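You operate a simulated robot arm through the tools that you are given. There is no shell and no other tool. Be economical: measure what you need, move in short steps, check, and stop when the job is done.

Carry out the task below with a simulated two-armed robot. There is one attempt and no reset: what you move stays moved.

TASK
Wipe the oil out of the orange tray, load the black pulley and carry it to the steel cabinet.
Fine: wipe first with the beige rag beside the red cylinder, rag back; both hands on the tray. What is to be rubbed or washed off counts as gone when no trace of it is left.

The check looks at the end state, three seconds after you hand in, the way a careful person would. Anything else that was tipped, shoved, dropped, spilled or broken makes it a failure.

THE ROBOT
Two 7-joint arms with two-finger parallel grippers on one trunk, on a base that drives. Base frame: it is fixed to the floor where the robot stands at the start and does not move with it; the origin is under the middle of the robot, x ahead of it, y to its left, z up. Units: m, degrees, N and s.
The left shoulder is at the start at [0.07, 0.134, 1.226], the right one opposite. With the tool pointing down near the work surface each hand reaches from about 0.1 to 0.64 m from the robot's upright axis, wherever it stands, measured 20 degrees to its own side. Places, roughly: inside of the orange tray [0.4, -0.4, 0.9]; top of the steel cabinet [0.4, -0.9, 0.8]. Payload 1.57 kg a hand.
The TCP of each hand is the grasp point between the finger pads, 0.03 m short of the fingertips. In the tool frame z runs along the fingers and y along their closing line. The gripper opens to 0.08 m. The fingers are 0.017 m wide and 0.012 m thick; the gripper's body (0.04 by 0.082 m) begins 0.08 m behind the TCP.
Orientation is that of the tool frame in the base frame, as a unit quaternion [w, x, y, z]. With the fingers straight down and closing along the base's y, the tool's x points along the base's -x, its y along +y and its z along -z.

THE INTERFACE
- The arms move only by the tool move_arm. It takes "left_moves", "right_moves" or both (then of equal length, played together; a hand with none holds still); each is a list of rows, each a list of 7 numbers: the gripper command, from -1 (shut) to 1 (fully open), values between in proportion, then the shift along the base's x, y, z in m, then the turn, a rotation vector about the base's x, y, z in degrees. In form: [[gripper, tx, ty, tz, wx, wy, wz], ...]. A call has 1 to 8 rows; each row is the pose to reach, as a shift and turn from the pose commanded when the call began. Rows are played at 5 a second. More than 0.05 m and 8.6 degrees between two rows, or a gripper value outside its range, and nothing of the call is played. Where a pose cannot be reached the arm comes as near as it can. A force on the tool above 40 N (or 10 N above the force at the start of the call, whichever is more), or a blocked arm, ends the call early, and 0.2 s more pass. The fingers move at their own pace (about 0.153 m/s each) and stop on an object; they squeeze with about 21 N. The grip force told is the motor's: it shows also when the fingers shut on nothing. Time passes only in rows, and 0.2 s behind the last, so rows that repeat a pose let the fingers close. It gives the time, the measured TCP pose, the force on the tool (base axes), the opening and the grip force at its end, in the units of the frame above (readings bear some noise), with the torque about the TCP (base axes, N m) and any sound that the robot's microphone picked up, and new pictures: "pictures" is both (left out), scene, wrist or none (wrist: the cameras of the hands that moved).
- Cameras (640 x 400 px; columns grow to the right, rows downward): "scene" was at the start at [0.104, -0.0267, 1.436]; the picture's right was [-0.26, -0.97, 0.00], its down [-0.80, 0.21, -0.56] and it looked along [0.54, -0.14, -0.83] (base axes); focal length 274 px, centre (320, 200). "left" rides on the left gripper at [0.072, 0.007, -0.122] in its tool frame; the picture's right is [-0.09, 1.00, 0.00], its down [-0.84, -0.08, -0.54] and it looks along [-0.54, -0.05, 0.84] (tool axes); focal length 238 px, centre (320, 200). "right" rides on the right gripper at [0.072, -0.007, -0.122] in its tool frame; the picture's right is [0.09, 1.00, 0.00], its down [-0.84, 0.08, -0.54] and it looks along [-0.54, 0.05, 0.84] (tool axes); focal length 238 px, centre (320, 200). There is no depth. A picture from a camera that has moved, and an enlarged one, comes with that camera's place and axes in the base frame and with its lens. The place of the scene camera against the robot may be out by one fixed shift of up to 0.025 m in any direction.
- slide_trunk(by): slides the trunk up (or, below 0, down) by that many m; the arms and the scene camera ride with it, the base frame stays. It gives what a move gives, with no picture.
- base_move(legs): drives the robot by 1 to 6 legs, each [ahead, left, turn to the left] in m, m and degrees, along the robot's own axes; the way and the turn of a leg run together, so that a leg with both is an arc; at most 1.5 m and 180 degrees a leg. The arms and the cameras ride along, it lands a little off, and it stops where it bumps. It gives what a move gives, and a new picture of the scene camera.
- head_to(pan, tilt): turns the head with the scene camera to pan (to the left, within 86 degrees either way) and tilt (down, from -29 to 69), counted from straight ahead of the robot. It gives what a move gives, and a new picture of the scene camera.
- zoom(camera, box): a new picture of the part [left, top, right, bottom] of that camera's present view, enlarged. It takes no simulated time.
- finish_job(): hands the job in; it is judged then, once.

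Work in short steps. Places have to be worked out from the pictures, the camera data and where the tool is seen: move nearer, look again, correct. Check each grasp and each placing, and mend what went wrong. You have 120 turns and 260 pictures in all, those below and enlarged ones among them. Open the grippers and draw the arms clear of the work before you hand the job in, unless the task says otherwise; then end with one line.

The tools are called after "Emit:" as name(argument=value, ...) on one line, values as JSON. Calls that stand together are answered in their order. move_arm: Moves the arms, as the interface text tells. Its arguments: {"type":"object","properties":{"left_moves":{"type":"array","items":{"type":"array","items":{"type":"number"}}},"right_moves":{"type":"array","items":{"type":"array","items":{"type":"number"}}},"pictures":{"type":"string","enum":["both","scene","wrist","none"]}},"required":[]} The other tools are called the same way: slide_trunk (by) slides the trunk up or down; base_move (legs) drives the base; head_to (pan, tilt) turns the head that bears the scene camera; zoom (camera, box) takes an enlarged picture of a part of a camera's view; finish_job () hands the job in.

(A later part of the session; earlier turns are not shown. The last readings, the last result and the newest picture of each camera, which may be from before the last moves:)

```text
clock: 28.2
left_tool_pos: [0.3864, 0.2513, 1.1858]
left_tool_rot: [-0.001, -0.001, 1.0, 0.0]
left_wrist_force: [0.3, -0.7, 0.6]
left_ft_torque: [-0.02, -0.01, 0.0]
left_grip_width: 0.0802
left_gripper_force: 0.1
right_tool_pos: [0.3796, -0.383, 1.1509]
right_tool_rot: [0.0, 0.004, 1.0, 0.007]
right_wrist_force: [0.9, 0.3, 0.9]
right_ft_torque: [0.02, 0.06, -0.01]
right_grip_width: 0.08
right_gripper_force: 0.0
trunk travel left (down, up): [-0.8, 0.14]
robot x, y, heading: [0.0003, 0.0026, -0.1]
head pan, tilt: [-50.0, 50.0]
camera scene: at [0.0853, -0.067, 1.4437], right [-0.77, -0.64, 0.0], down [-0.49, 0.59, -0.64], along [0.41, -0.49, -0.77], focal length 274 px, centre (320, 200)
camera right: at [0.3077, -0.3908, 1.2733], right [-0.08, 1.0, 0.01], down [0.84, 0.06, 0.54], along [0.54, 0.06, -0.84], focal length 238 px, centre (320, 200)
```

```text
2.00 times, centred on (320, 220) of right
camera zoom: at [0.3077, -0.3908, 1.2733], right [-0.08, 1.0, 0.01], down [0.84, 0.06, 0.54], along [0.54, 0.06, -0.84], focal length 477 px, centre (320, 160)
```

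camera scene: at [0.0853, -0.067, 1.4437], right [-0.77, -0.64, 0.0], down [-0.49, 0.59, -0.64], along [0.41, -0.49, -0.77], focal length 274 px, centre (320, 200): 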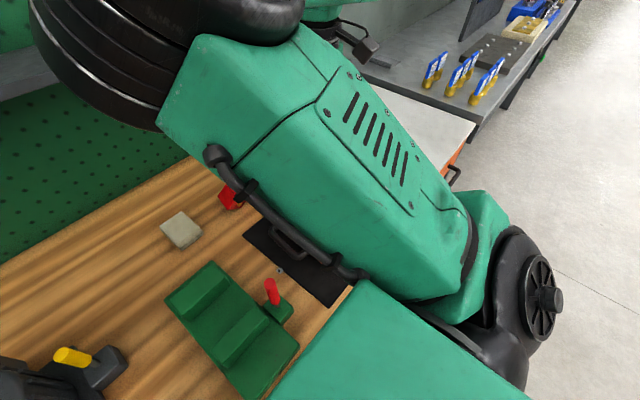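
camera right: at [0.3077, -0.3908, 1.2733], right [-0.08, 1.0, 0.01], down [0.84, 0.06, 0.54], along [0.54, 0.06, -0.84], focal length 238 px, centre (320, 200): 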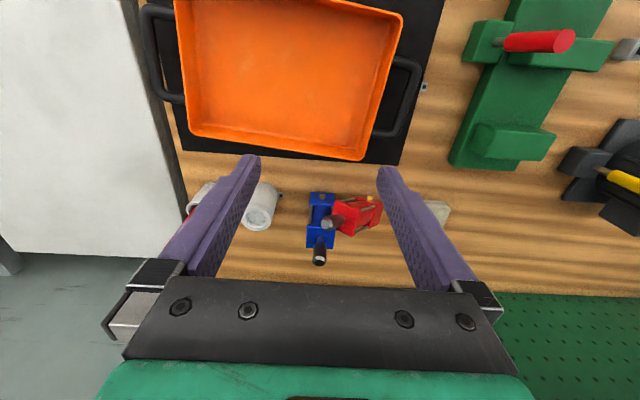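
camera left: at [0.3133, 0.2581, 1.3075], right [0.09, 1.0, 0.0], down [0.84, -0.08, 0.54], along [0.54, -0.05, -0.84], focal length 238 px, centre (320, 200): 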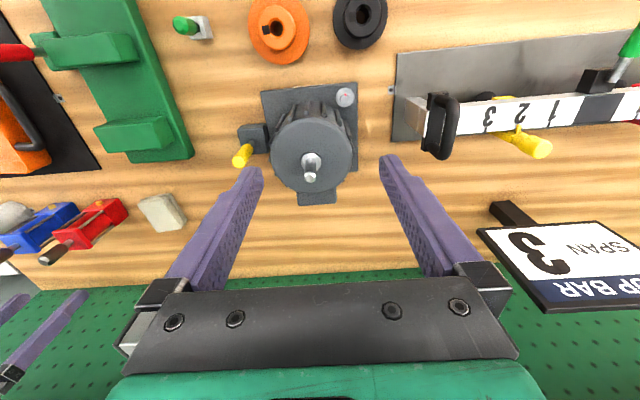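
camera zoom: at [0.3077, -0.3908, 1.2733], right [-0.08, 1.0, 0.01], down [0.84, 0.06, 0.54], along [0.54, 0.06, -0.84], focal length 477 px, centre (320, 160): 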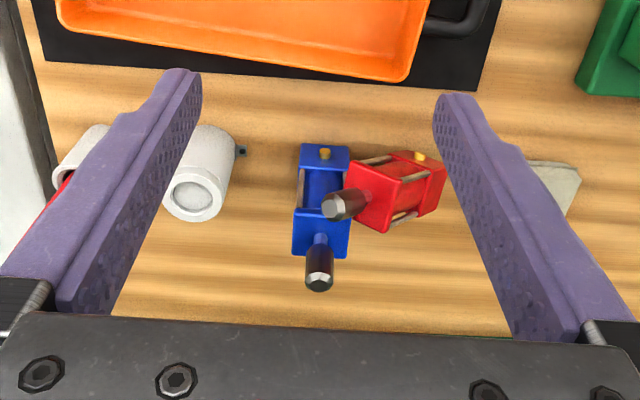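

The cylinders actually stand upright (rod tips about z 1.01); red now leans against blue, which seems unmoved. I'll zoom closely to establish red's exact lean.

Emit:
zoom(camera="right", box=[290, 170, 400, 275])

```text
3.81 times, centred on (345, 222) of right
camera zoom: at [0.3077, -0.3908, 1.2733], right [-0.08, 1.0, 0.01], down [0.84, 0.06, 0.54], along [0.54, 0.06, -0.84], focal length 908 px, centre (225, 114)
```

zoom: 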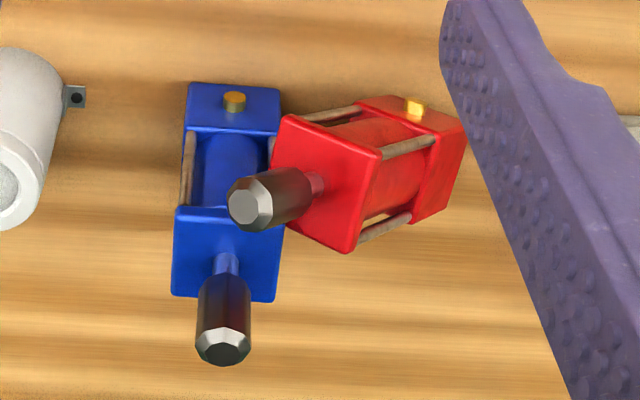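

Worked out: red leans ~41° toward (-x,-y) with its cap tip near [0.528, -0.354, 1.0]; its original upright axis was at about [0.585, -0.247]. I'll tilt the right hand along red's axis and stop at a pre-grasp point behind the cap.

Emit:
move_arm(right_moves=[[1, 0.02, -0.003, -0.01, 6.1, -3.2, -1.3], [1, 0.04, -0.006, -0.02, 12.1, -6.5, -2.6], [1, 0.06, -0.009, -0.03, 18.2, -9.7, -3.9], [1, 0.08, -0.012, -0.04, 24.3, -12.9, -5.1], [1, 0.1, -0.015, -0.05, 30.3, -16.2, -6.4], [1, 0.115, -0.017, -0.06, 36.4, -19.4, -7.7], [1, 0.115, -0.017, -0.06, 36.4, -19.4, -7.7]], pictures="both")

```text
clock: 29.8
left_tool_pos: [0.3856, 0.2513, 1.1851]
left_tool_rot: [0.0, -0.001, 1.0, 0.0]
left_wrist_force: [-0.3, 0.2, 0.8]
left_ft_torque: [0.0, -0.03, -0.01]
left_grip_width: 0.0799
left_gripper_force: 0.0
right_tool_pos: [0.497, -0.3982, 1.0929]
right_tool_rot: [0.166, 0.066, 0.933, 0.311]
right_wrist_force: [0.1, 0.3, -0.4]
right_ft_torque: [-0.04, -0.03, 0.0]
right_grip_width: 0.08
right_gripper_force: 0.0
trunk travel left (down, up): [-0.8, 0.14]
robot x, y, heading: [-0.0036, -0.0007, 0.1]
head pan, tilt: [-50.0, 50.0]
camera scene: at [0.0845, -0.0669, 1.4438], right [-0.77, -0.64, 0.0], down [-0.49, 0.59, -0.64], along [0.41, -0.49, -0.77], focal length 274 px, centre (320, 200)
camera right: at [0.3864, -0.4545, 1.1613], right [-0.07, 0.82, 0.58], down [0.6, -0.43, 0.68], along [0.8, 0.39, -0.46], focal length 238 px, centre (320, 200)
```

scene: 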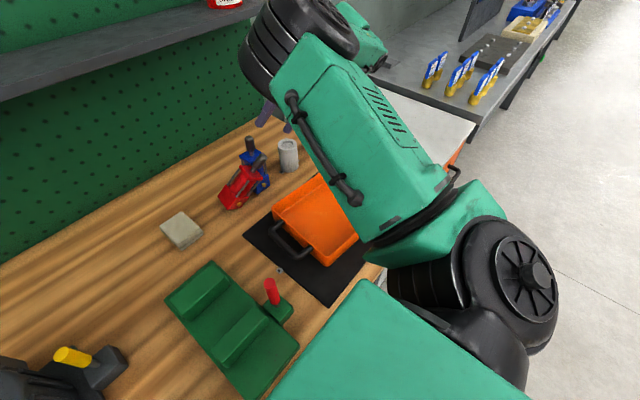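
right: 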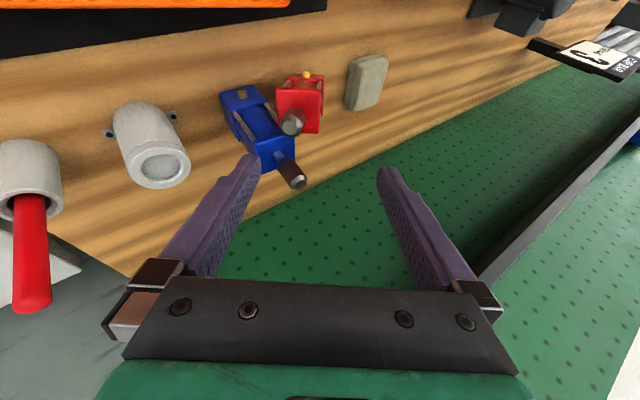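

Great view down red's axis. Zooming both cameras to refine its pose.

Emit:
zoom(camera="right", box=[200, 50, 400, 200])

Emit:
zoom(camera="scene", box=[190, 120, 310, 220])

```text
2.67 times, centred on (300, 125) of right
camera zoom: at [0.3864, -0.4545, 1.1613], right [-0.07, 0.82, 0.58], down [0.6, -0.43, 0.68], along [0.8, 0.39, -0.46], focal length 636 px, centre (373, 400)
```

zoom: 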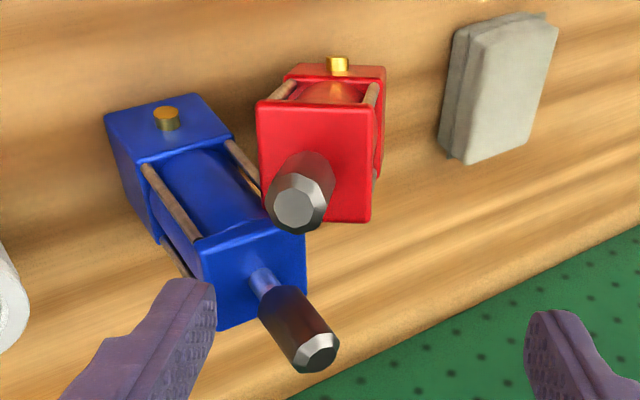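

```text
4.00 times, centred on (250, 170) of scene
camera zoom: at [0.0845, -0.0669, 1.4438], right [-0.77, -0.64, 0.0], down [-0.49, 0.59, -0.64], along [0.41, -0.49, -0.77], focal length 1096 px, centre (600, 320)
```

zoom: 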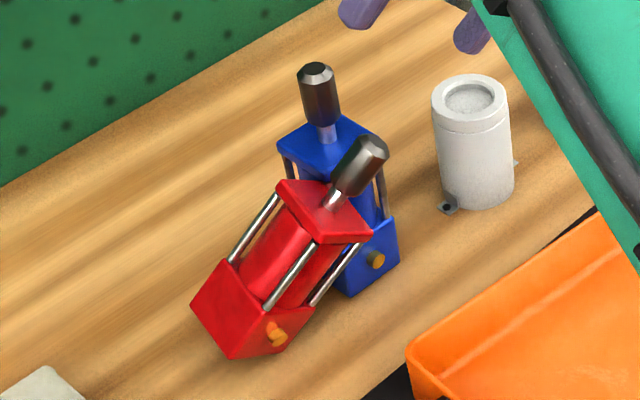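

The refined cap tip is [0.528, -0.358, 0.996] with axis d ≈ (-0.33, -0.57, 0.75). I'll half-open the gripper, align on the axis and approach partly.

Emit:
move_arm(right_moves=[[0.3, -0.003, -0.021, -0.018, 0, 0, 0], [0.3, 0.005, -0.007, -0.037, 0, 0, 0], [0.3, 0.0135, 0.0075, -0.0555, 0, 0, 0], [0.3, 0.0135, 0.0075, -0.0555, 0, 0, 0]], pictures="wrist")

Emit:
zoom(camera="scene", box=[190, 100, 350, 220])

```text
clock: 30.8
left_tool_pos: [0.3856, 0.2486, 1.1861]
left_tool_rot: [0.0, -0.001, 1.0, 0.0]
left_wrist_force: [0.3, -0.6, 1.3]
left_ft_torque: [0.04, -0.01, 0.02]
left_grip_width: 0.0801
left_gripper_force: 0.1
right_tool_pos: [0.5101, -0.3923, 1.0359]
right_tool_rot: [0.165, 0.066, 0.933, 0.312]
right_wrist_force: [0.6, 0.6, -0.3]
right_ft_torque: [0.0, -0.04, 0.02]
right_grip_width: 0.0519
right_gripper_force: 0.0
trunk travel left (down, up): [-0.8, 0.14]
robot x, y, heading: [0.0006, 0.001, 0.2]
head pan, tilt: [-50.0, 50.0]
camera right: at [0.3994, -0.4492, 1.1059], right [-0.07, 0.82, 0.58], down [0.6, -0.43, 0.68], along [0.8, 0.39, -0.46], focal length 238 px, centre (320, 200)
```

right: 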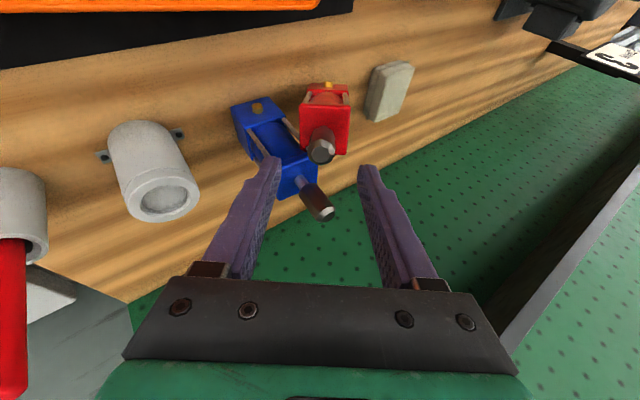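

```text
3.33 times, centred on (270, 160) of scene
camera zoom: at [0.0843, -0.0688, 1.4437], right [-0.77, -0.64, 0.0], down [-0.49, 0.59, -0.64], along [0.41, -0.49, -0.77], focal length 913 px, centre (487, 333)
```

zoom: 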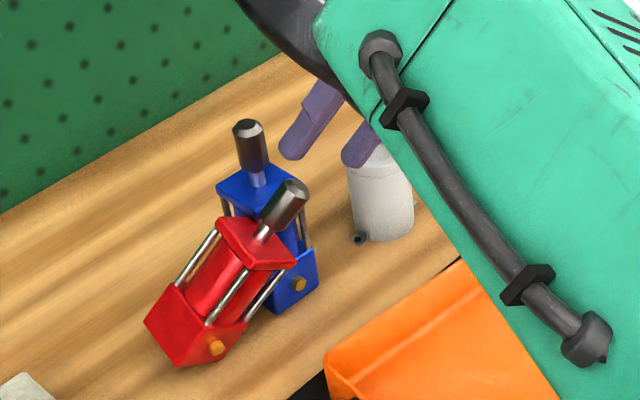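

Alignment looks right in both views. Advancing the last ~6 cm along the axis to surround the cap.

Emit:
move_arm(right_moves=[[0.3, 0.007, 0.013, -0.015, 0, 0, 0], [0.3, 0.014, 0.026, -0.031, 0, 0, 0], [0.3, 0.021, 0.038, -0.046, 0, 0, 0], [0.3, 0.021, 0.038, -0.046, 0, 0, 0]], pictures="wrist")

Emit:
zoom(camera="scene", box=[190, 100, 350, 220])

Emit:
zoom(camera="right", box=[220, 80, 420, 230])

```text
clock: 31.8
left_tool_pos: [0.3865, 0.2512, 1.1863]
left_tool_rot: [0.0, -0.001, 1.0, 0.0]
left_wrist_force: [-0.9, -0.1, -0.6]
left_ft_torque: [0.02, 0.04, 0.01]
left_grip_width: 0.08
left_gripper_force: 0.1
right_tool_pos: [0.5287, -0.3525, 0.9922]
right_tool_rot: [0.166, 0.065, 0.934, 0.311]
right_wrist_force: [0.8, 0.0, 0.4]
right_ft_torque: [0.0, 0.02, 0.0]
right_grip_width: 0.052
right_gripper_force: 0.1
trunk travel left (down, up): [-0.8, 0.14]
robot x, y, heading: [-0.0021, -0.0015, -0.0]
head pan, tilt: [-50.0, 50.0]
camera right: at [0.4189, -0.4095, 1.0606], right [-0.07, 0.82, 0.57], down [0.6, -0.43, 0.68], along [0.8, 0.39, -0.46], focal length 238 px, centre (320, 200)
```

right: 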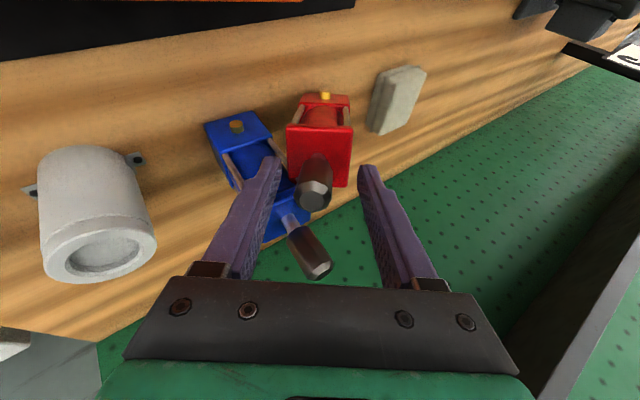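

```text
3.33 times, centred on (270, 160) of scene
camera zoom: at [0.0846, -0.0673, 1.4438], right [-0.77, -0.64, 0.0], down [-0.49, 0.59, -0.64], along [0.41, -0.49, -0.77], focal length 913 px, centre (487, 333)
```

zoom: 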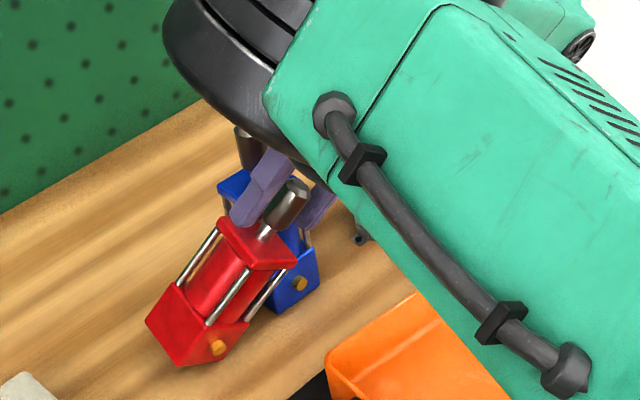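

```text
2.67 times, centred on (320, 155) of right
camera zoom: at [0.4189, -0.4095, 1.0606], right [-0.07, 0.82, 0.57], down [0.6, -0.43, 0.68], along [0.8, 0.39, -0.46], focal length 636 px, centre (320, 320)
```

zoom: 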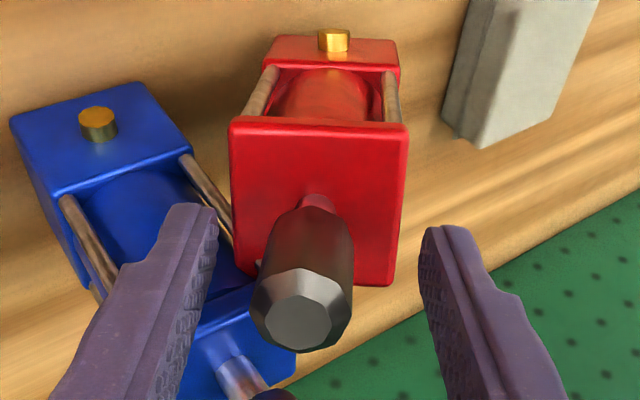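

The cap is 5 mm off-centre towards the lower finger, otherwise aligned. Shifting by that and closing.

Emit:
move_arm(right_moves=[[0.3, 0.002, -0.001, -0.007, 0, 0, 0], [0.3, 0.002, -0.001, -0.007, 0, 0, 0], [-0.5, 0.002, -0.001, -0.007, 0, 0, 0], [-1, 0.002, -0.001, -0.007, 0, 0, 0], [-1, 0.002, -0.001, -0.007, 0, 0, 0]], pictures="wrist")

Emit:
zoom(camera="scene", box=[190, 100, 350, 220])

```text
clock: 33.0
left_tool_pos: [0.3857, 0.2521, 1.185]
left_tool_rot: [0.0, -0.001, 1.0, -0.001]
left_wrist_force: [0.9, 0.0, -0.5]
left_ft_torque: [0.0, 0.02, 0.03]
left_grip_width: 0.0803
left_gripper_force: 0.2
right_tool_pos: [0.5329, -0.3517, 0.986]
right_tool_rot: [0.167, 0.065, 0.934, 0.311]
right_wrist_force: [2.6, 4.0, 5.4]
right_ft_torque: [0.9, -0.5, -0.06]
right_grip_width: 0.0221
right_gripper_force: 21.0
trunk travel left (down, up): [-0.8, 0.14]
robot x, y, heading: [-0.0016, -0.0011, 0.1]
head pan, tilt: [-50.0, 50.0]
camera right: at [0.4225, -0.4091, 1.0544], right [-0.07, 0.82, 0.57], down [0.59, -0.43, 0.68], along [0.8, 0.39, -0.46], focal length 238 px, centre (320, 200)
```

right: 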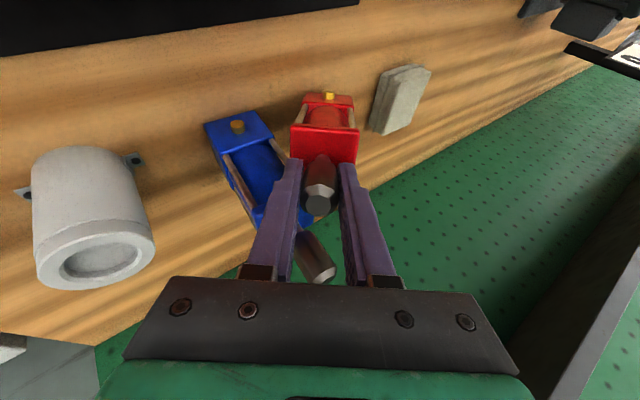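

```text
3.33 times, centred on (270, 160) of scene
camera zoom: at [0.0845, -0.0655, 1.4439], right [-0.77, -0.64, 0.0], down [-0.49, 0.59, -0.64], along [0.41, -0.49, -0.77], focal length 913 px, centre (487, 333)
```

zoom: 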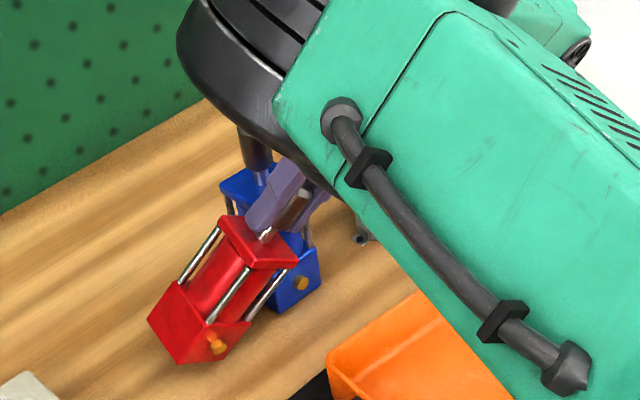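

Cap gripped (22 mm). Lifting up and away from blue (+y) without rotating yet.

Emit:
move_arm(right_moves=[[-1, 0, 0.008, 0.015, 0, 0, 0], [-1, 0, 0.02, 0.04, 0, 0, 0], [-1, 0, 0.035, 0.07, 0, 0, 0], [-1, 0.0, 0.05, 0.1, 0, 0, 0], [-1, 0.0, 0.05, 0.1, 0, 0, 0]], pictures="both")

```text
clock: 34.2
left_tool_pos: [0.3873, 0.2503, 1.1862]
left_tool_rot: [-0.001, -0.001, 1.0, 0.0]
left_wrist_force: [-0.8, 0.5, -1.1]
left_ft_torque: [0.04, 0.03, -0.01]
left_grip_width: 0.0799
left_gripper_force: 0.2
right_tool_pos: [0.5343, -0.303, 1.0833]
right_tool_rot: [0.164, 0.067, 0.934, 0.311]
right_wrist_force: [-1.0, -0.2, -5.5]
right_ft_torque: [-0.29, 0.17, 0.03]
right_grip_width: 0.021
right_gripper_force: 20.1
trunk travel left (down, up): [-0.8, 0.14]
robot x, y, heading: [-0.0036, 0.0036, 0.3]
head pan, tilt: [-50.0, 50.0]
camera scene: at [0.0863, -0.0686, 1.4435], right [-0.77, -0.64, 0.0], down [-0.49, 0.59, -0.64], along [0.41, -0.49, -0.77], focal length 274 px, centre (320, 200)
camera right: at [0.4234, -0.3609, 1.1521], right [-0.07, 0.82, 0.57], down [0.6, -0.43, 0.68], along [0.8, 0.39, -0.46], focal length 238 px, centre (320, 200)
```

scene: 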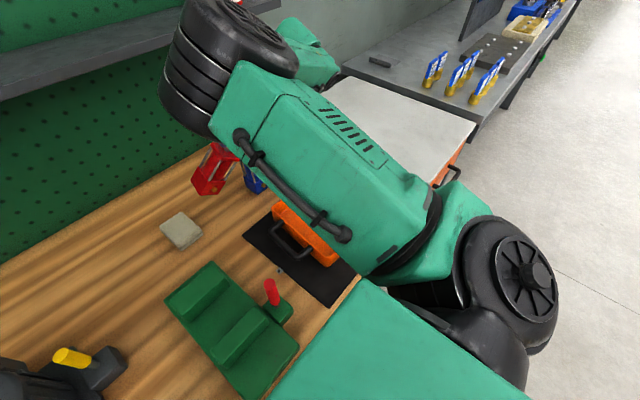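
right: 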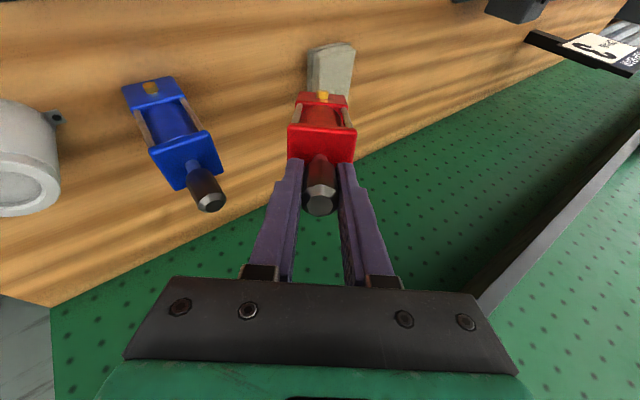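

Held firmly. Now rotating upright while moving over its original spot at [0.585, -0.247].

Emit:
move_arm(right_moves=[[-1, 0.009, 0.015, 0, -6.1, 3.2, 1.3], [-1, 0.018, 0.03, 0, -12.1, 6.5, 2.6], [-1, 0.027, 0.045, 0, -18.2, 9.7, 3.9], [-1, 0.036, 0.056, 0, -24.3, 12.9, 5.1], [-1, 0.045, 0.056, 0, -30.3, 16.2, 6.4], [-1, 0.051, 0.056, 0, -36.4, 19.4, 7.7], [-1, 0.051, 0.056, 0, -36.4, 19.4, 7.7]], pictures="both")

Emit:
zoom(camera="scene", box=[160, 90, 320, 210])

```text
clock: 35.8
left_tool_pos: [0.387, 0.2507, 1.1854]
left_tool_rot: [0.0, -0.001, 1.0, 0.0]
left_wrist_force: [0.7, -0.3, -0.1]
left_ft_torque: [-0.01, 0.01, 0.0]
left_grip_width: 0.0801
left_gripper_force: 0.1
right_tool_pos: [0.5839, -0.2476, 1.0845]
right_tool_rot: [0.0, 0.0, 1.0, -0.002]
right_wrist_force: [-0.2, -0.6, -5.3]
right_ft_torque: [-0.03, 0.0, -0.02]
right_grip_width: 0.0204
right_gripper_force: 20.6
trunk travel left (down, up): [-0.8, 0.14]
robot x, y, heading: [-0.0029, 0.0003, 0.3]
head pan, tilt: [-50.0, 50.0]
camera scene: at [0.0856, -0.0676, 1.4437], right [-0.77, -0.64, 0.0], down [-0.49, 0.59, -0.64], along [0.41, -0.49, -0.77], focal length 274 px, centre (320, 200)
camera right: at [0.512, -0.2533, 1.2067], right [-0.09, 1.0, 0.0], down [0.84, 0.08, 0.54], along [0.54, 0.05, -0.84], focal length 238 px, centre (320, 200)
```

scene: 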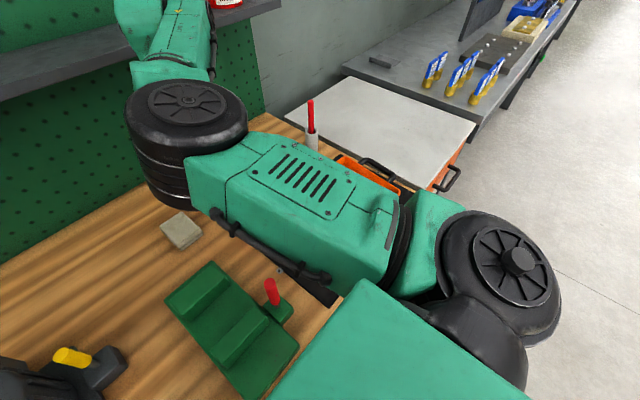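
right: 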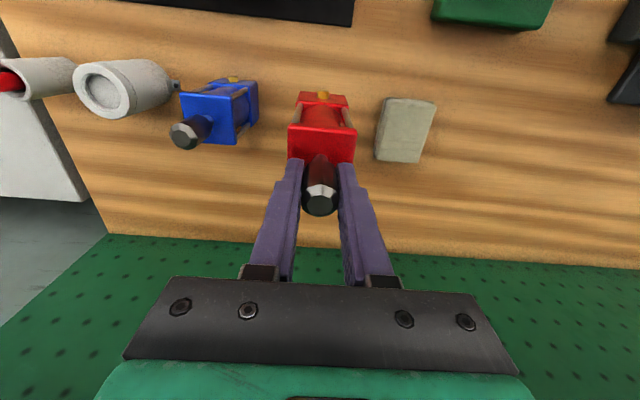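

```text
3.33 times, centred on (240, 150) of scene
camera zoom: at [0.0856, -0.0676, 1.4437], right [-0.77, -0.64, 0.0], down [-0.49, 0.59, -0.64], along [0.41, -0.49, -0.77], focal length 913 px, centre (587, 367)
```

zoom: 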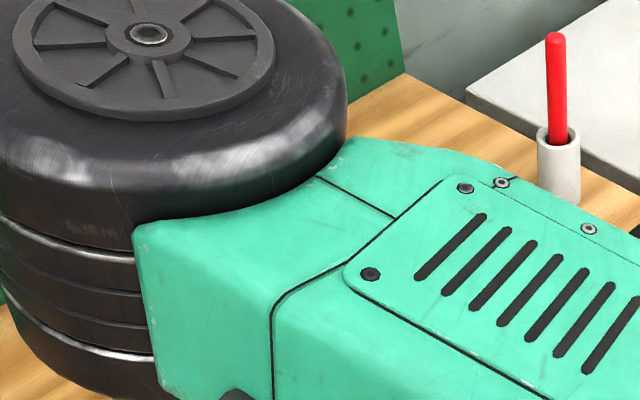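

Hanging upright with near-zero torque. Zooming to compare red's orientation with its original one.

Emit:
zoom(camera="right", box=[160, 60, 460, 220])

```text
2.13 times, centred on (310, 140) of right
camera zoom: at [0.512, -0.2533, 1.2067], right [-0.09, 1.0, 0.0], down [0.84, 0.08, 0.54], along [0.54, 0.05, -0.84], focal length 508 px, centre (341, 328)
```

zoom: 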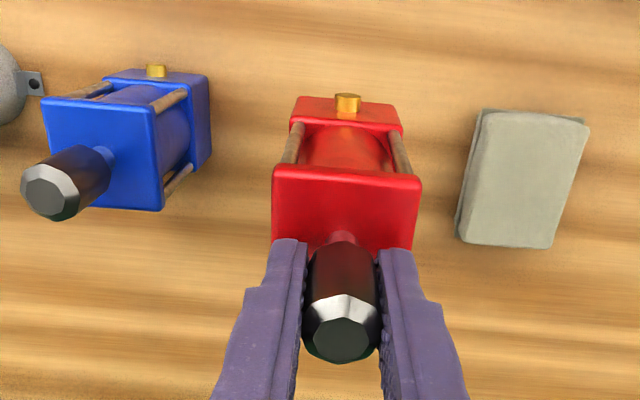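

Red needs about a -3° yaw to match its original orientation. Lowering close to the table now.

Emit:
move_arm(right_moves=[[-1, 0.001, 0, -0.03, 0, 0, -1.5], [-1, 0.001, 0, -0.055, 0, 0, -3], [-1, 0.001, 0, -0.075, 0, 0, -3], [-1, 0.001, 0, -0.075, 0, 0, -3]], pictures="wrist")

```text
clock: 36.8
left_tool_pos: [0.3878, 0.2504, 1.1859]
left_tool_rot: [-0.001, 0.0, 1.0, 0.0]
left_wrist_force: [0.0, 0.4, -0.1]
left_ft_torque: [0.01, -0.02, 0.02]
left_grip_width: 0.0799
left_gripper_force: 0.1
right_tool_pos: [0.5853, -0.245, 1.0089]
right_tool_rot: [0.0, 0.026, 1.0, 0.001]
right_wrist_force: [0.4, 0.3, -5.7]
right_ft_torque: [-0.02, -0.03, 0.02]
right_grip_width: 0.0207
right_gripper_force: 21.0
trunk travel left (down, up): [-0.8, 0.14]
robot x, y, heading: [-0.0007, -0.0014, -0.0]
head pan, tilt: [-50.0, 50.0]
camera right: at [0.5132, -0.2491, 1.1307], right [-0.04, 1.0, 0.0], down [0.84, 0.03, 0.54], along [0.54, 0.02, -0.84], focal length 238 px, centre (320, 200)
```

right: 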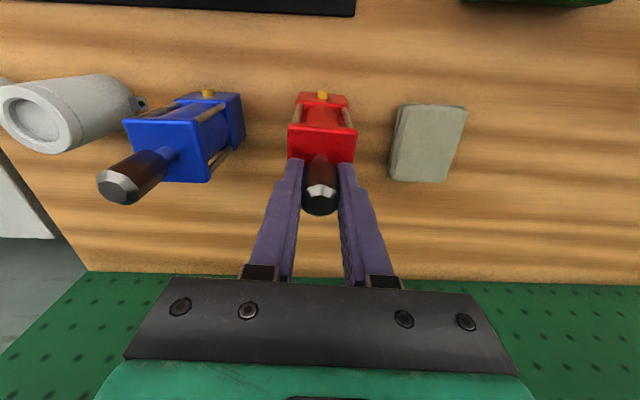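

Still hanging free (-5.7 N). Lowering in 4 mm steps to feel contact.

Emit:
move_arm(right_moves=[[-1, 0, -0.002, -0.004, 0, 0, 0], [-1, 0, -0.002, -0.008, 0, 0, 0], [-1, 0, -0.002, -0.008, 0, 0, 0]], pictures="none")

```text
clock: 37.6
left_tool_pos: [0.3823, 0.2519, 1.1861]
left_tool_rot: [0.001, -0.001, 1.0, -0.001]
left_wrist_force: [0.1, 0.1, -0.1]
left_ft_torque: [-0.01, 0.02, 0.05]
left_grip_width: 0.08
left_gripper_force: 0.0
right_tool_pos: [0.5815, -0.2475, 1.005]
right_tool_rot: [0.003, 0.027, 1.0, 0.0]
right_wrist_force: [-0.1, 1.6, 15.1]
right_ft_torque: [0.27, -0.42, 0.08]
right_grip_width: 0.021
right_gripper_force: 20.4
trunk travel left (down, up): [-0.8, 0.14]
robot x, y, heading: [0.0015, -0.0006, 0.1]
head pan, tilt: [-50.0, 50.0]
```

Contact felt off-centre (+x,+y edge), meaning it still leans slightly toward (-x,-y). I'll raise 3 mm, add ~3° correction, and touch again.

Emit:
move_arm(right_moves=[[-1, 0.003, 0, 0.004, 0, 0, 0], [-1, 0.003, 0, 0.004, -2.6, 1.5, 0], [-1, 0.003, 0, 0.001, -2.6, 1.5, 0], [-1, 0.003, 0, -0.001, -2.6, 1.5, 0], [-1, 0.003, 0, -0.001, -2.6, 1.5, 0]], pictures="none")

```text
clock: 38.8
left_tool_pos: [0.3826, 0.2518, 1.1862]
left_tool_rot: [0.002, -0.001, 1.0, -0.001]
left_wrist_force: [0.1, 0.0, -0.8]
left_ft_torque: [0.01, -0.01, -0.01]
left_grip_width: 0.0802
left_gripper_force: 0.1
right_tool_pos: [0.5836, -0.2501, 1.0038]
right_tool_rot: [-0.011, 0.027, 0.999, -0.024]
right_wrist_force: [-3.1, 1.9, 17.8]
right_ft_torque: [0.74, -0.21, 0.03]
right_grip_width: 0.0212
right_gripper_force: 20.6
trunk travel left (down, up): [-0.8, 0.14]
robot x, y, heading: [0.0008, 0.0019, 0.0]
head pan, tilt: [-50.0, 50.0]
```

Checking the picture to judge the remaining tilt.

Emit:
zoom(camera="right", box=[160, 60, 460, 220])

Emit:
zoom(camera="scene", box=[120, 90, 360, 240])

```text
2.13 times, centred on (310, 140) of right
camera zoom: at [0.5139, -0.2453, 1.1277], right [-0.04, 1.0, -0.05], down [0.85, 0.06, 0.52], along [0.52, -0.02, -0.85], focal length 508 px, centre (341, 328)
```

zoom: 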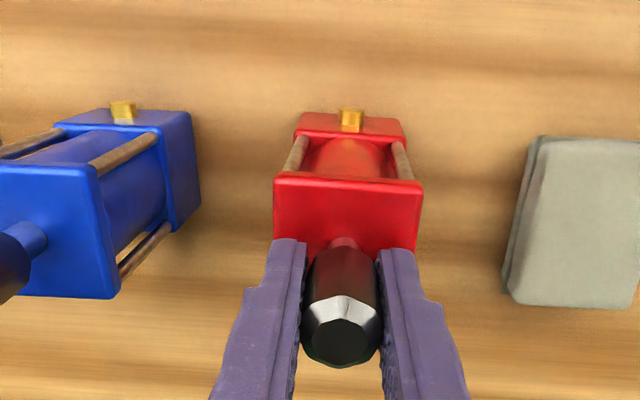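

```text
2.67 times, centred on (240, 165) of scene
camera zoom: at [0.08, -0.0652, 1.4443], right [-0.77, -0.64, 0.0], down [-0.49, 0.59, -0.65], along [0.42, -0.49, -0.76], focal length 730 px, centre (533, 293)
```

zoom: 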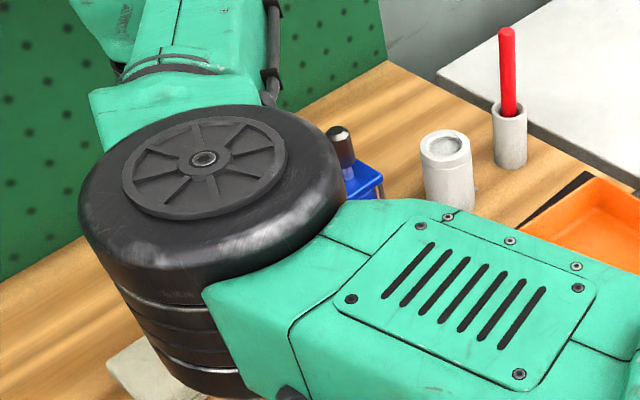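

It's now upright except I over-rotated about x. Undoing that part, then touching down lightly.

Emit:
move_arm(right_moves=[[-1, 0, 0.002, 0.005, 0, 0, 0], [-1, 0, 0.002, 0.005, 2.6, 0, 0], [-1, 0, 0.002, 0.003, 2.6, 0, 0], [-1, 0, 0.002, 0.002, 2.6, 0, 0], [-1, 0, 0.002, 0.002, 2.6, 0, 0]], pictures="none")

```text
clock: 40.0
left_tool_pos: [0.3838, 0.2503, 1.1866]
left_tool_rot: [0.0, -0.001, 1.0, 0.0]
left_wrist_force: [-0.5, 0.1, 0.0]
left_ft_torque: [0.0, 0.03, 0.02]
left_grip_width: 0.0799
left_gripper_force: 0.0
right_tool_pos: [0.5863, -0.2483, 1.0035]
right_tool_rot: [-0.011, 0.026, 1.0, 0.0]
right_wrist_force: [0.2, -5.2, 8.3]
right_ft_torque: [-0.31, -0.31, -0.07]
right_grip_width: 0.0207
right_gripper_force: 20.9
trunk travel left (down, up): [-0.8, 0.14]
robot x, y, heading: [-0.0046, 0.001, -0.0]
head pan, tilt: [-50.0, 50.0]
```

Contact still lies at the +x edge, so add +3° about y and relax the side force.

Emit:
move_arm(right_moves=[[-1, 0, 0, 0.004, 0, 0, 0], [-1, 0, 0.001, 0.004, 0, 3, 0], [-1, 0, 0.001, 0.001, 0, 3, 0], [-1, 0, 0.001, -0.001, 0, 3, 0], [-1, 0, 0.001, -0.001, 0, 3, 0]], pictures="wrist")

```text
clock: 41.2
left_tool_pos: [0.3827, 0.2534, 1.187]
left_tool_rot: [0.001, -0.001, 1.0, -0.001]
left_wrist_force: [-0.3, -0.4, 0.2]
left_ft_torque: [0.02, 0.01, -0.01]
left_grip_width: 0.0799
left_gripper_force: 0.0
right_tool_pos: [0.5845, -0.2459, 1.0033]
right_tool_rot: [-0.037, 0.026, 0.999, -0.001]
right_wrist_force: [-0.2, 0.2, 13.2]
right_ft_torque: [0.23, -0.47, 0.01]
right_grip_width: 0.0205
right_gripper_force: 20.7
trunk travel left (down, up): [-0.8, 0.14]
robot x, y, heading: [-0.0012, -0.0003, -0.2]
head pan, tilt: [-50.0, 50.0]
camera right: at [0.5219, -0.2488, 1.1308], right [-0.04, 1.0, 0.0], down [0.88, 0.03, 0.48], along [0.48, 0.02, -0.88], focal length 238 px, centre (320, 200)
```

right: 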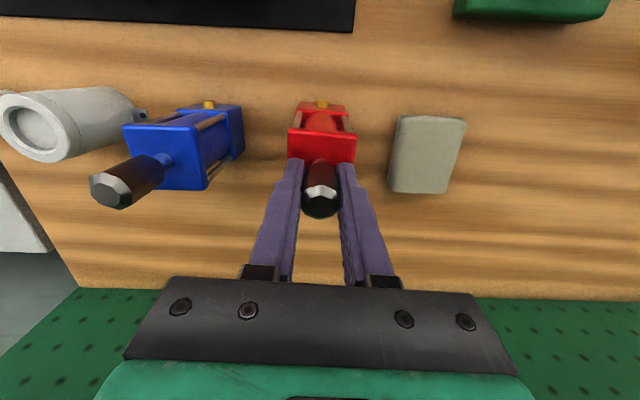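

I'll compare red against the upright blue as a calibration for remaining tilt.

Emit:
zoom(camera="right", box=[80, 80, 380, 240])

```text
2.13 times, centred on (230, 160) of right
camera zoom: at [0.5219, -0.2488, 1.1308], right [-0.04, 1.0, 0.0], down [0.88, 0.03, 0.48], along [0.48, 0.02, -0.88], focal length 508 px, centre (512, 285)
```

zoom: 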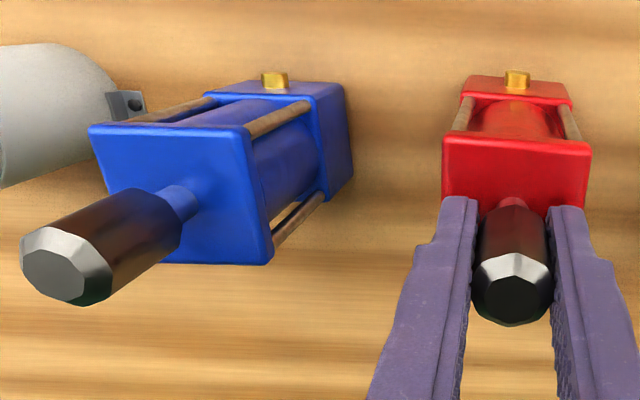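

Sign check: contact at +x edge means the top leans +x, matching this view (~3°). Correcting -5° about y and +0.7° about x.

Emit:
move_arm(right_moves=[[-1, 0, 0, 0.005, 0, 0, 0], [-1, 0, 0, 0.006, 0.7, -5, 0], [-1, 0, 0, 0.003, 0.7, -5, 0], [-1, 0, 0, 0.0, 0.7, -5, 0], [-1, 0, 0, 0.0, 0.7, -5, 0]], pictures="none")

Emit:
zoom(camera="right", box=[80, 80, 380, 240])

```text
clock: 42.4
left_tool_pos: [0.3839, 0.253, 1.1853]
left_tool_rot: [-0.001, -0.001, 1.0, -0.001]
left_wrist_force: [0.1, -0.6, -0.6]
left_ft_torque: [0.0, 0.02, -0.02]
left_grip_width: 0.0799
left_gripper_force: 0.0
right_tool_pos: [0.5859, -0.2463, 1.0032]
right_tool_rot: [0.006, 0.025, 1.0, 0.005]
right_wrist_force: [-1.1, 0.7, 10.5]
right_ft_torque: [-0.27, 0.39, 0.02]
right_grip_width: 0.021
right_gripper_force: 21.5
trunk travel left (down, up): [-0.8, 0.14]
robot x, y, heading: [0.001, -0.001, -0.2]
head pan, tilt: [-50.0, 50.0]
```

```text
2.13 times, centred on (230, 160) of right
camera zoom: at [0.5133, -0.2502, 1.1246], right [-0.04, 1.0, 0.01], down [0.83, 0.03, 0.55], along [0.55, 0.03, -0.83], focal length 508 px, centre (512, 285)
```

zoom: 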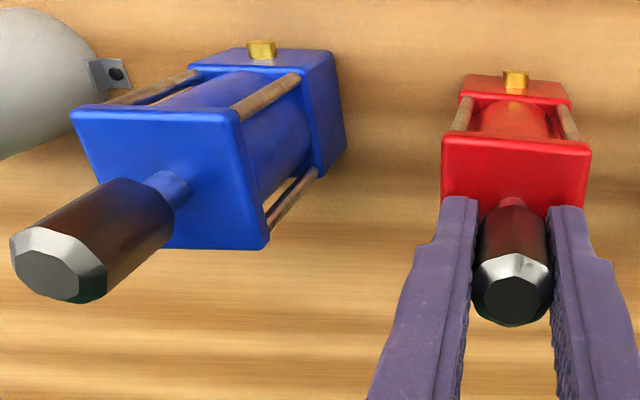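

Contact flipped to the opposite edge, so upright lies in between. Applying about half back.

Emit:
move_arm(right_moves=[[-1, 0, 0, 0.004, 0, 0, 0], [-1, 0, -0.001, 0.004, -0.4, 2.0, 0], [-1, 0, -0.001, 0.001, -0.4, 2.0, 0], [-1, 0, -0.001, 0.0, -0.4, 2.0, 0], [-1, 0, -0.001, 0.0, -0.4, 2.0, 0]], pictures="none")

```text
clock: 43.6
left_tool_pos: [0.3853, 0.2509, 1.1849]
left_tool_rot: [0.0, -0.001, 1.0, 0.001]
left_wrist_force: [0.0, 0.1, -0.7]
left_ft_torque: [0.03, 0.01, 0.01]
left_grip_width: 0.0801
left_gripper_force: 0.0
right_tool_pos: [0.5866, -0.2465, 1.0021]
right_tool_rot: [-0.013, 0.026, 1.0, 0.001]
right_wrist_force: [2.4, -3.0, 6.6]
right_ft_torque: [-0.33, -0.19, 0.06]
right_grip_width: 0.0208
right_gripper_force: 21.1
trunk travel left (down, up): [-0.8, 0.14]
robot x, y, heading: [-0.0, -0.0013, -0.1]
head pan, tilt: [-50.0, 50.0]
```

Well-seated now. Relieve the pressure by 1 mm and open the fingers.

Emit:
move_arm(right_moves=[[-1, 0, 0, 0.002, 0, 0, 0], [-0.2, 0, 0, 0.002, 0, 0, 0], [0.3, 0, 0, 0.002, 0, 0, 0], [0.3, 0, 0, 0.002, 0, 0, 0]], pictures="none")

Emit:
zoom(camera="right", box=[80, 80, 380, 240])

```text
clock: 44.6
left_tool_pos: [0.3854, 0.2506, 1.1853]
left_tool_rot: [-0.001, -0.001, 1.0, 0.0]
left_wrist_force: [-1.1, 0.5, 0.1]
left_ft_torque: [0.0, -0.01, 0.02]
left_grip_width: 0.0801
left_gripper_force: 0.0
right_tool_pos: [0.5873, -0.2462, 1.0042]
right_tool_rot: [-0.013, 0.025, 1.0, 0.002]
right_wrist_force: [0.3, 0.5, -0.3]
right_ft_torque: [0.01, 0.02, 0.02]
right_grip_width: 0.052
right_gripper_force: 0.0
trunk travel left (down, up): [-0.8, 0.14]
robot x, y, heading: [-0.0037, 0.0004, -0.1]
head pan, tilt: [-50.0, 50.0]
```

```text
2.13 times, centred on (230, 160) of right
camera zoom: at [0.5177, -0.2503, 1.1274], right [-0.04, 1.0, 0.01], down [0.85, 0.03, 0.52], along [0.52, 0.03, -0.85], focal length 508 px, centre (512, 285)
```

zoom: 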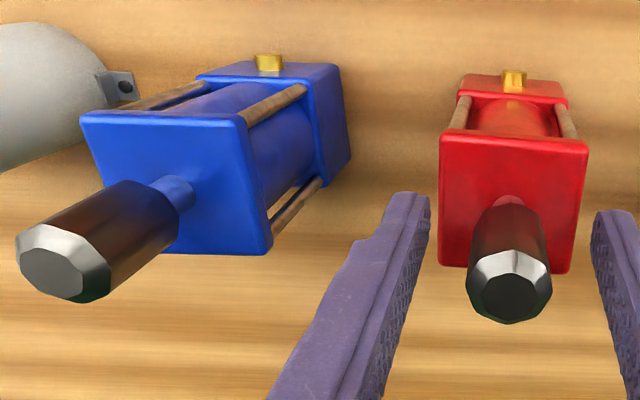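

Red stands upright on its own. Rising straight up, then going back to the start pose for comparison.

Emit:
move_arm(right_moves=[[0.3, -0.002, 0.0, 0.03, 0, 0, 0], [0.3, -0.002, 0, 0.07, 0, 0, 0], [0.3, -0.002, 0, 0.11, 0, -1.5, 3], [0.3, -0.002, 0, 0.14, 0, -1.5, 3], [1, -0.03, -0.01, 0.15, 0, -1.5, 3], [1, -0.07, -0.03, 0.15, 0, -1.5, 3], [1, -0.11, -0.05, 0.15, 0, -1.5, 3], [1, -0.15, -0.07, 0.15, 0, -1.5, 3]], pictures="wrist")

```text
clock: 46.4
left_tool_pos: [0.3842, 0.2519, 1.1863]
left_tool_rot: [0.0, 0.0, 1.0, 0.0]
left_wrist_force: [-0.2, -0.4, -0.6]
left_ft_torque: [0.02, 0.0, 0.0]
left_grip_width: 0.0798
left_gripper_force: 0.1
right_tool_pos: [0.4776, -0.3334, 1.1529]
right_tool_rot: [0.001, -0.001, 1.0, 0.002]
right_wrist_force: [-0.4, 0.0, 0.9]
right_ft_torque: [0.02, -0.01, -0.01]
right_grip_width: 0.0799
right_gripper_force: 0.0
right hand out of reach, approached as far as the arm can: row 6, 7, 8
trunk travel left (down, up): [-0.8, 0.14]
robot x, y, heading: [0.003, -0.0013, 0.3]
head pan, tilt: [-50.0, 50.0]
camera right: at [0.4047, -0.3409, 1.2747], right [-0.09, 1.0, 0.0], down [0.84, 0.08, 0.54], along [0.54, 0.05, -0.84], focal length 238 px, centre (320, 200)
```

right: 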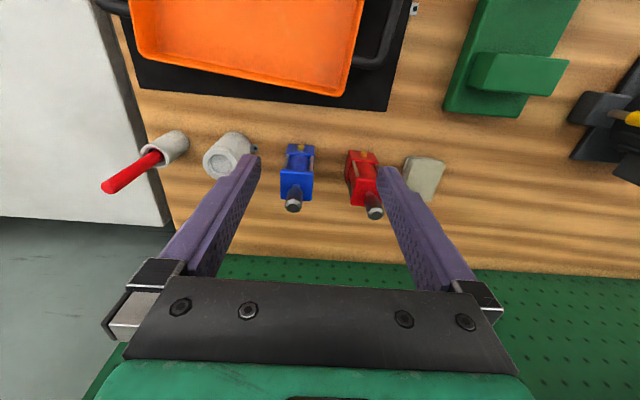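

Both cylinders stand. Going on to the exact start pose to compare red's location with the first zoom.

Emit:
move_arm(right_moves=[[1, -0.03, -0.02, 0, 0, 0, 0], [1, -0.06, -0.035, -0.004, 0, 0, 0], [1, -0.1, -0.05, -0.008, 0, 0, 0], [1, -0.1015, -0.0527, -0.0081, 0, 0, 0], [1, -0.1015, -0.0527, -0.0081, 0, 0, 0]], pictures="none")

Emit:
zoom(camera="right", box=[160, 150, 480, 290])

```text
clock: 47.6
left_tool_pos: [0.3864, 0.2513, 1.1851]
left_tool_rot: [-0.001, -0.001, 1.0, 0.0]
left_wrist_force: [0.0, 0.0, -0.5]
left_ft_torque: [-0.02, -0.03, -0.05]
left_grip_width: 0.08
left_gripper_force: 0.0
right_tool_pos: [0.3721, -0.387, 1.1441]
right_tool_rot: [0.0, -0.001, 1.0, 0.002]
right_wrist_force: [-0.4, 0.0, -0.2]
right_ft_torque: [0.0, -0.04, -0.02]
right_grip_width: 0.0799
right_gripper_force: 0.1
trunk travel left (down, up): [-0.8, 0.14]
robot x, y, heading: [-0.0, 0.0017, 0.0]
head pan, tilt: [-50.0, 50.0]
```

```text
2.00 times, centred on (320, 220) of right
camera zoom: at [0.3005, -0.3938, 1.2659], right [-0.09, 1.0, 0.0], down [0.84, 0.08, 0.54], along [0.54, 0.05, -0.84], focal length 477 px, centre (320, 160)
```

zoom: 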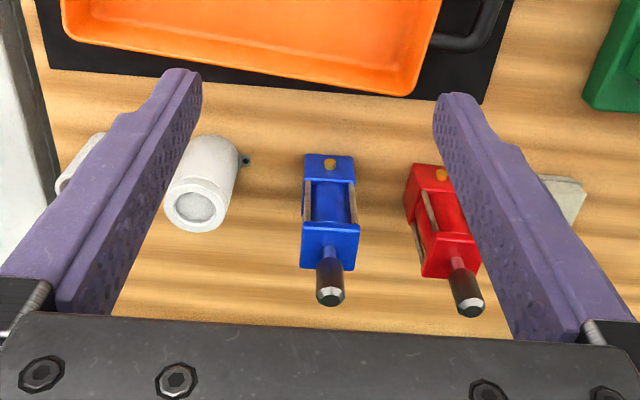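

Red and blue match their first-picture positions within about a millimetre. Now the black pulley at about [0.285, 0.319]; moving the left hand over it for a look.

Emit:
move_arm(left_moves=[[1, -0.03, 0.02, 0, 0, 0, 0], [1, -0.06, 0.04, 0, 0, 0, 0], [1, -0.1, 0.06, 0, 0, 0, 0], [1, -0.13, 0.067, -0.02, 0, 0, 0], [1, -0.15, 0.067, -0.05, 0, 0, 0], [1, -0.15, 0.067, -0.05, 0, 0, 0]], pictures="wrist")

Emit:
head_to(pan=30, tilt=55)

```text
clock: 49.0
left_tool_pos: [0.2882, 0.2755, 1.1511]
left_tool_rot: [-0.001, -0.001, 1.0, -0.001]
left_wrist_force: [-0.8, 0.1, -0.9]
left_ft_torque: [-0.02, 0.01, 0.0]
left_grip_width: 0.0801
left_gripper_force: 0.1
left hand out of reach, approached as far as the arm can: row 3, 4, 5, 6
right_tool_pos: [0.3733, -0.3872, 1.1423]
right_tool_rot: [-0.001, -0.001, 1.0, 0.002]
right_wrist_force: [0.6, -0.4, 0.6]
right_ft_torque: [-0.01, -0.02, 0.01]
right_grip_width: 0.0802
right_gripper_force: 0.1
trunk travel left (down, up): [-0.8, 0.14]
robot x, y, heading: [-0.0033, 0.0012, 0.1]
head pan, tilt: [-50.0, 50.0]
camera left: at [0.2166, 0.2821, 1.273], right [0.09, 1.0, 0.0], down [0.84, -0.08, 0.54], along [0.54, -0.05, -0.84], focal length 238 px, centre (320, 200)
```

left: 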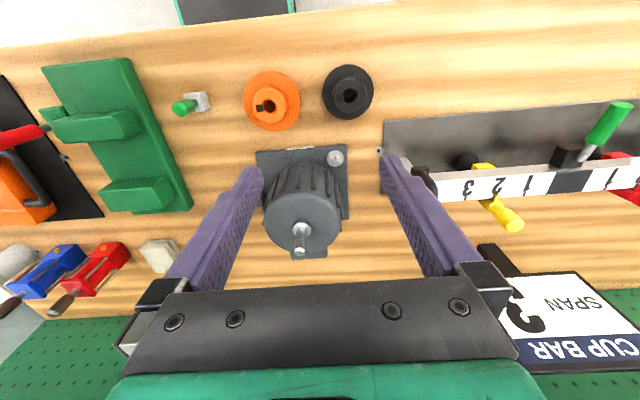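

```text
clock: 50.5
left_tool_pos: [0.2881, 0.2759, 1.1523]
left_tool_rot: [0.0, -0.001, 1.0, 0.0]
left_wrist_force: [0.0, -0.1, 0.9]
left_ft_torque: [0.0, -0.02, 0.01]
left_grip_width: 0.08
left_gripper_force: 0.0
right_tool_pos: [0.3727, -0.3867, 1.1439]
right_tool_rot: [0.0, -0.002, 1.0, 0.002]
right_wrist_force: [-1.0, -0.4, 1.0]
right_ft_torque: [0.03, 0.02, -0.04]
right_grip_width: 0.0801
right_gripper_force: 0.1
trunk travel left (down, up): [-0.8, 0.14]
robot x, y, heading: [0.0016, 0.0024, 0.1]
head pan, tilt: [30.0, 55.0]
camera scene: at [0.0976, 0.0277, 1.4372], right [0.5, -0.87, 0.0], down [-0.71, -0.41, -0.57], along [0.5, 0.29, -0.82], focal length 274 px, centre (320, 200)
```

scene: 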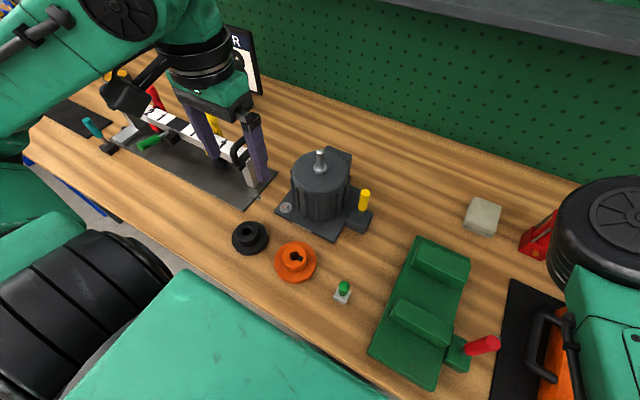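

Pulley centre about [0.279, 0.320]. Lowering while heading there.

Emit:
move_arm(left_moves=[[1, -0.003, 0.015, -0.03, 0, 0, 0], [1, -0.006, 0.03, -0.06, 0, 0, 0], [1, -0.009, 0.044, -0.1, 0, 0, 0], [1, -0.009, 0.044, -0.13, 0, 0, 0], [1, -0.009, 0.044, -0.15, 0, 0, 0], [1, -0.009, 0.044, -0.15, 0, 0, 0]], pictures="wrist")

Emit:
zoom(camera="scene", box=[180, 130, 400, 300])

```text
clock: 51.9
left_tool_pos: [0.3195, 0.3098, 1.0449]
left_tool_rot: [0.002, 0.0, 1.0, -0.001]
left_wrist_force: [-1.0, 0.5, 0.1]
left_ft_torque: [0.01, 0.0, 0.01]
left_grip_width: 0.0803
left_gripper_force: 0.1
left hand out of reach, approached as far as the arm can: row 1, 2, 3, 4, 5, 6
right_tool_pos: [0.3718, -0.3882, 1.1429]
right_tool_rot: [0.0, -0.001, 1.0, 0.004]
right_wrist_force: [-0.4, 0.4, 0.3]
right_ft_torque: [-0.02, 0.01, 0.01]
right_grip_width: 0.0798
right_gripper_force: 0.2
trunk travel left (down, up): [-0.8, 0.14]
robot x, y, heading: [0.0012, 0.0015, -0.0]
head pan, tilt: [30.0, 55.0]
camera left: at [0.2455, 0.3167, 1.1663], right [0.09, 1.0, 0.0], down [0.83, -0.08, 0.55], along [0.54, -0.05, -0.84], focal length 238 px, centre (320, 200)
```

left: 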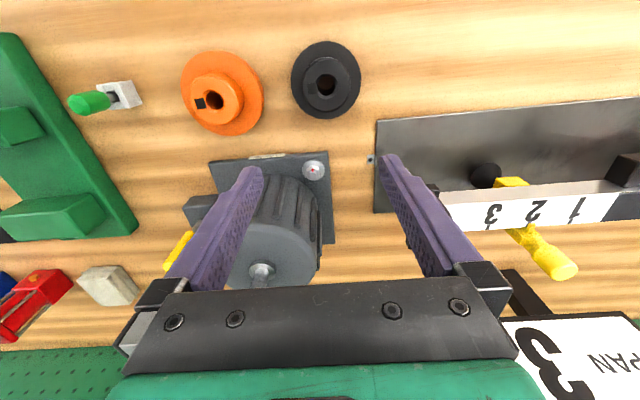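

```text
2.35 times, centred on (290, 215) of scene
camera zoom: at [0.0969, 0.0253, 1.4374], right [0.5, -0.87, 0.0], down [-0.71, -0.41, -0.57], along [0.5, 0.29, -0.82], focal length 644 px, centre (391, 165)
```

zoom: 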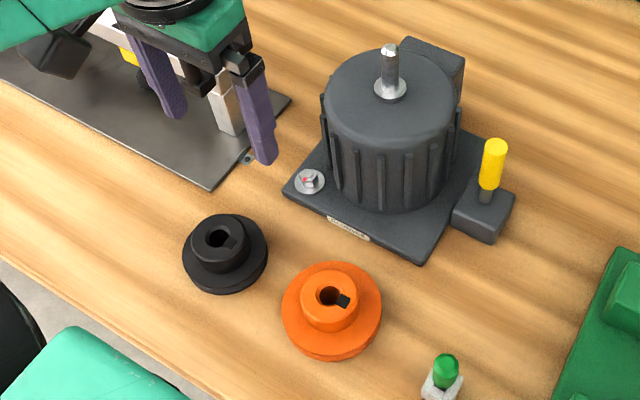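

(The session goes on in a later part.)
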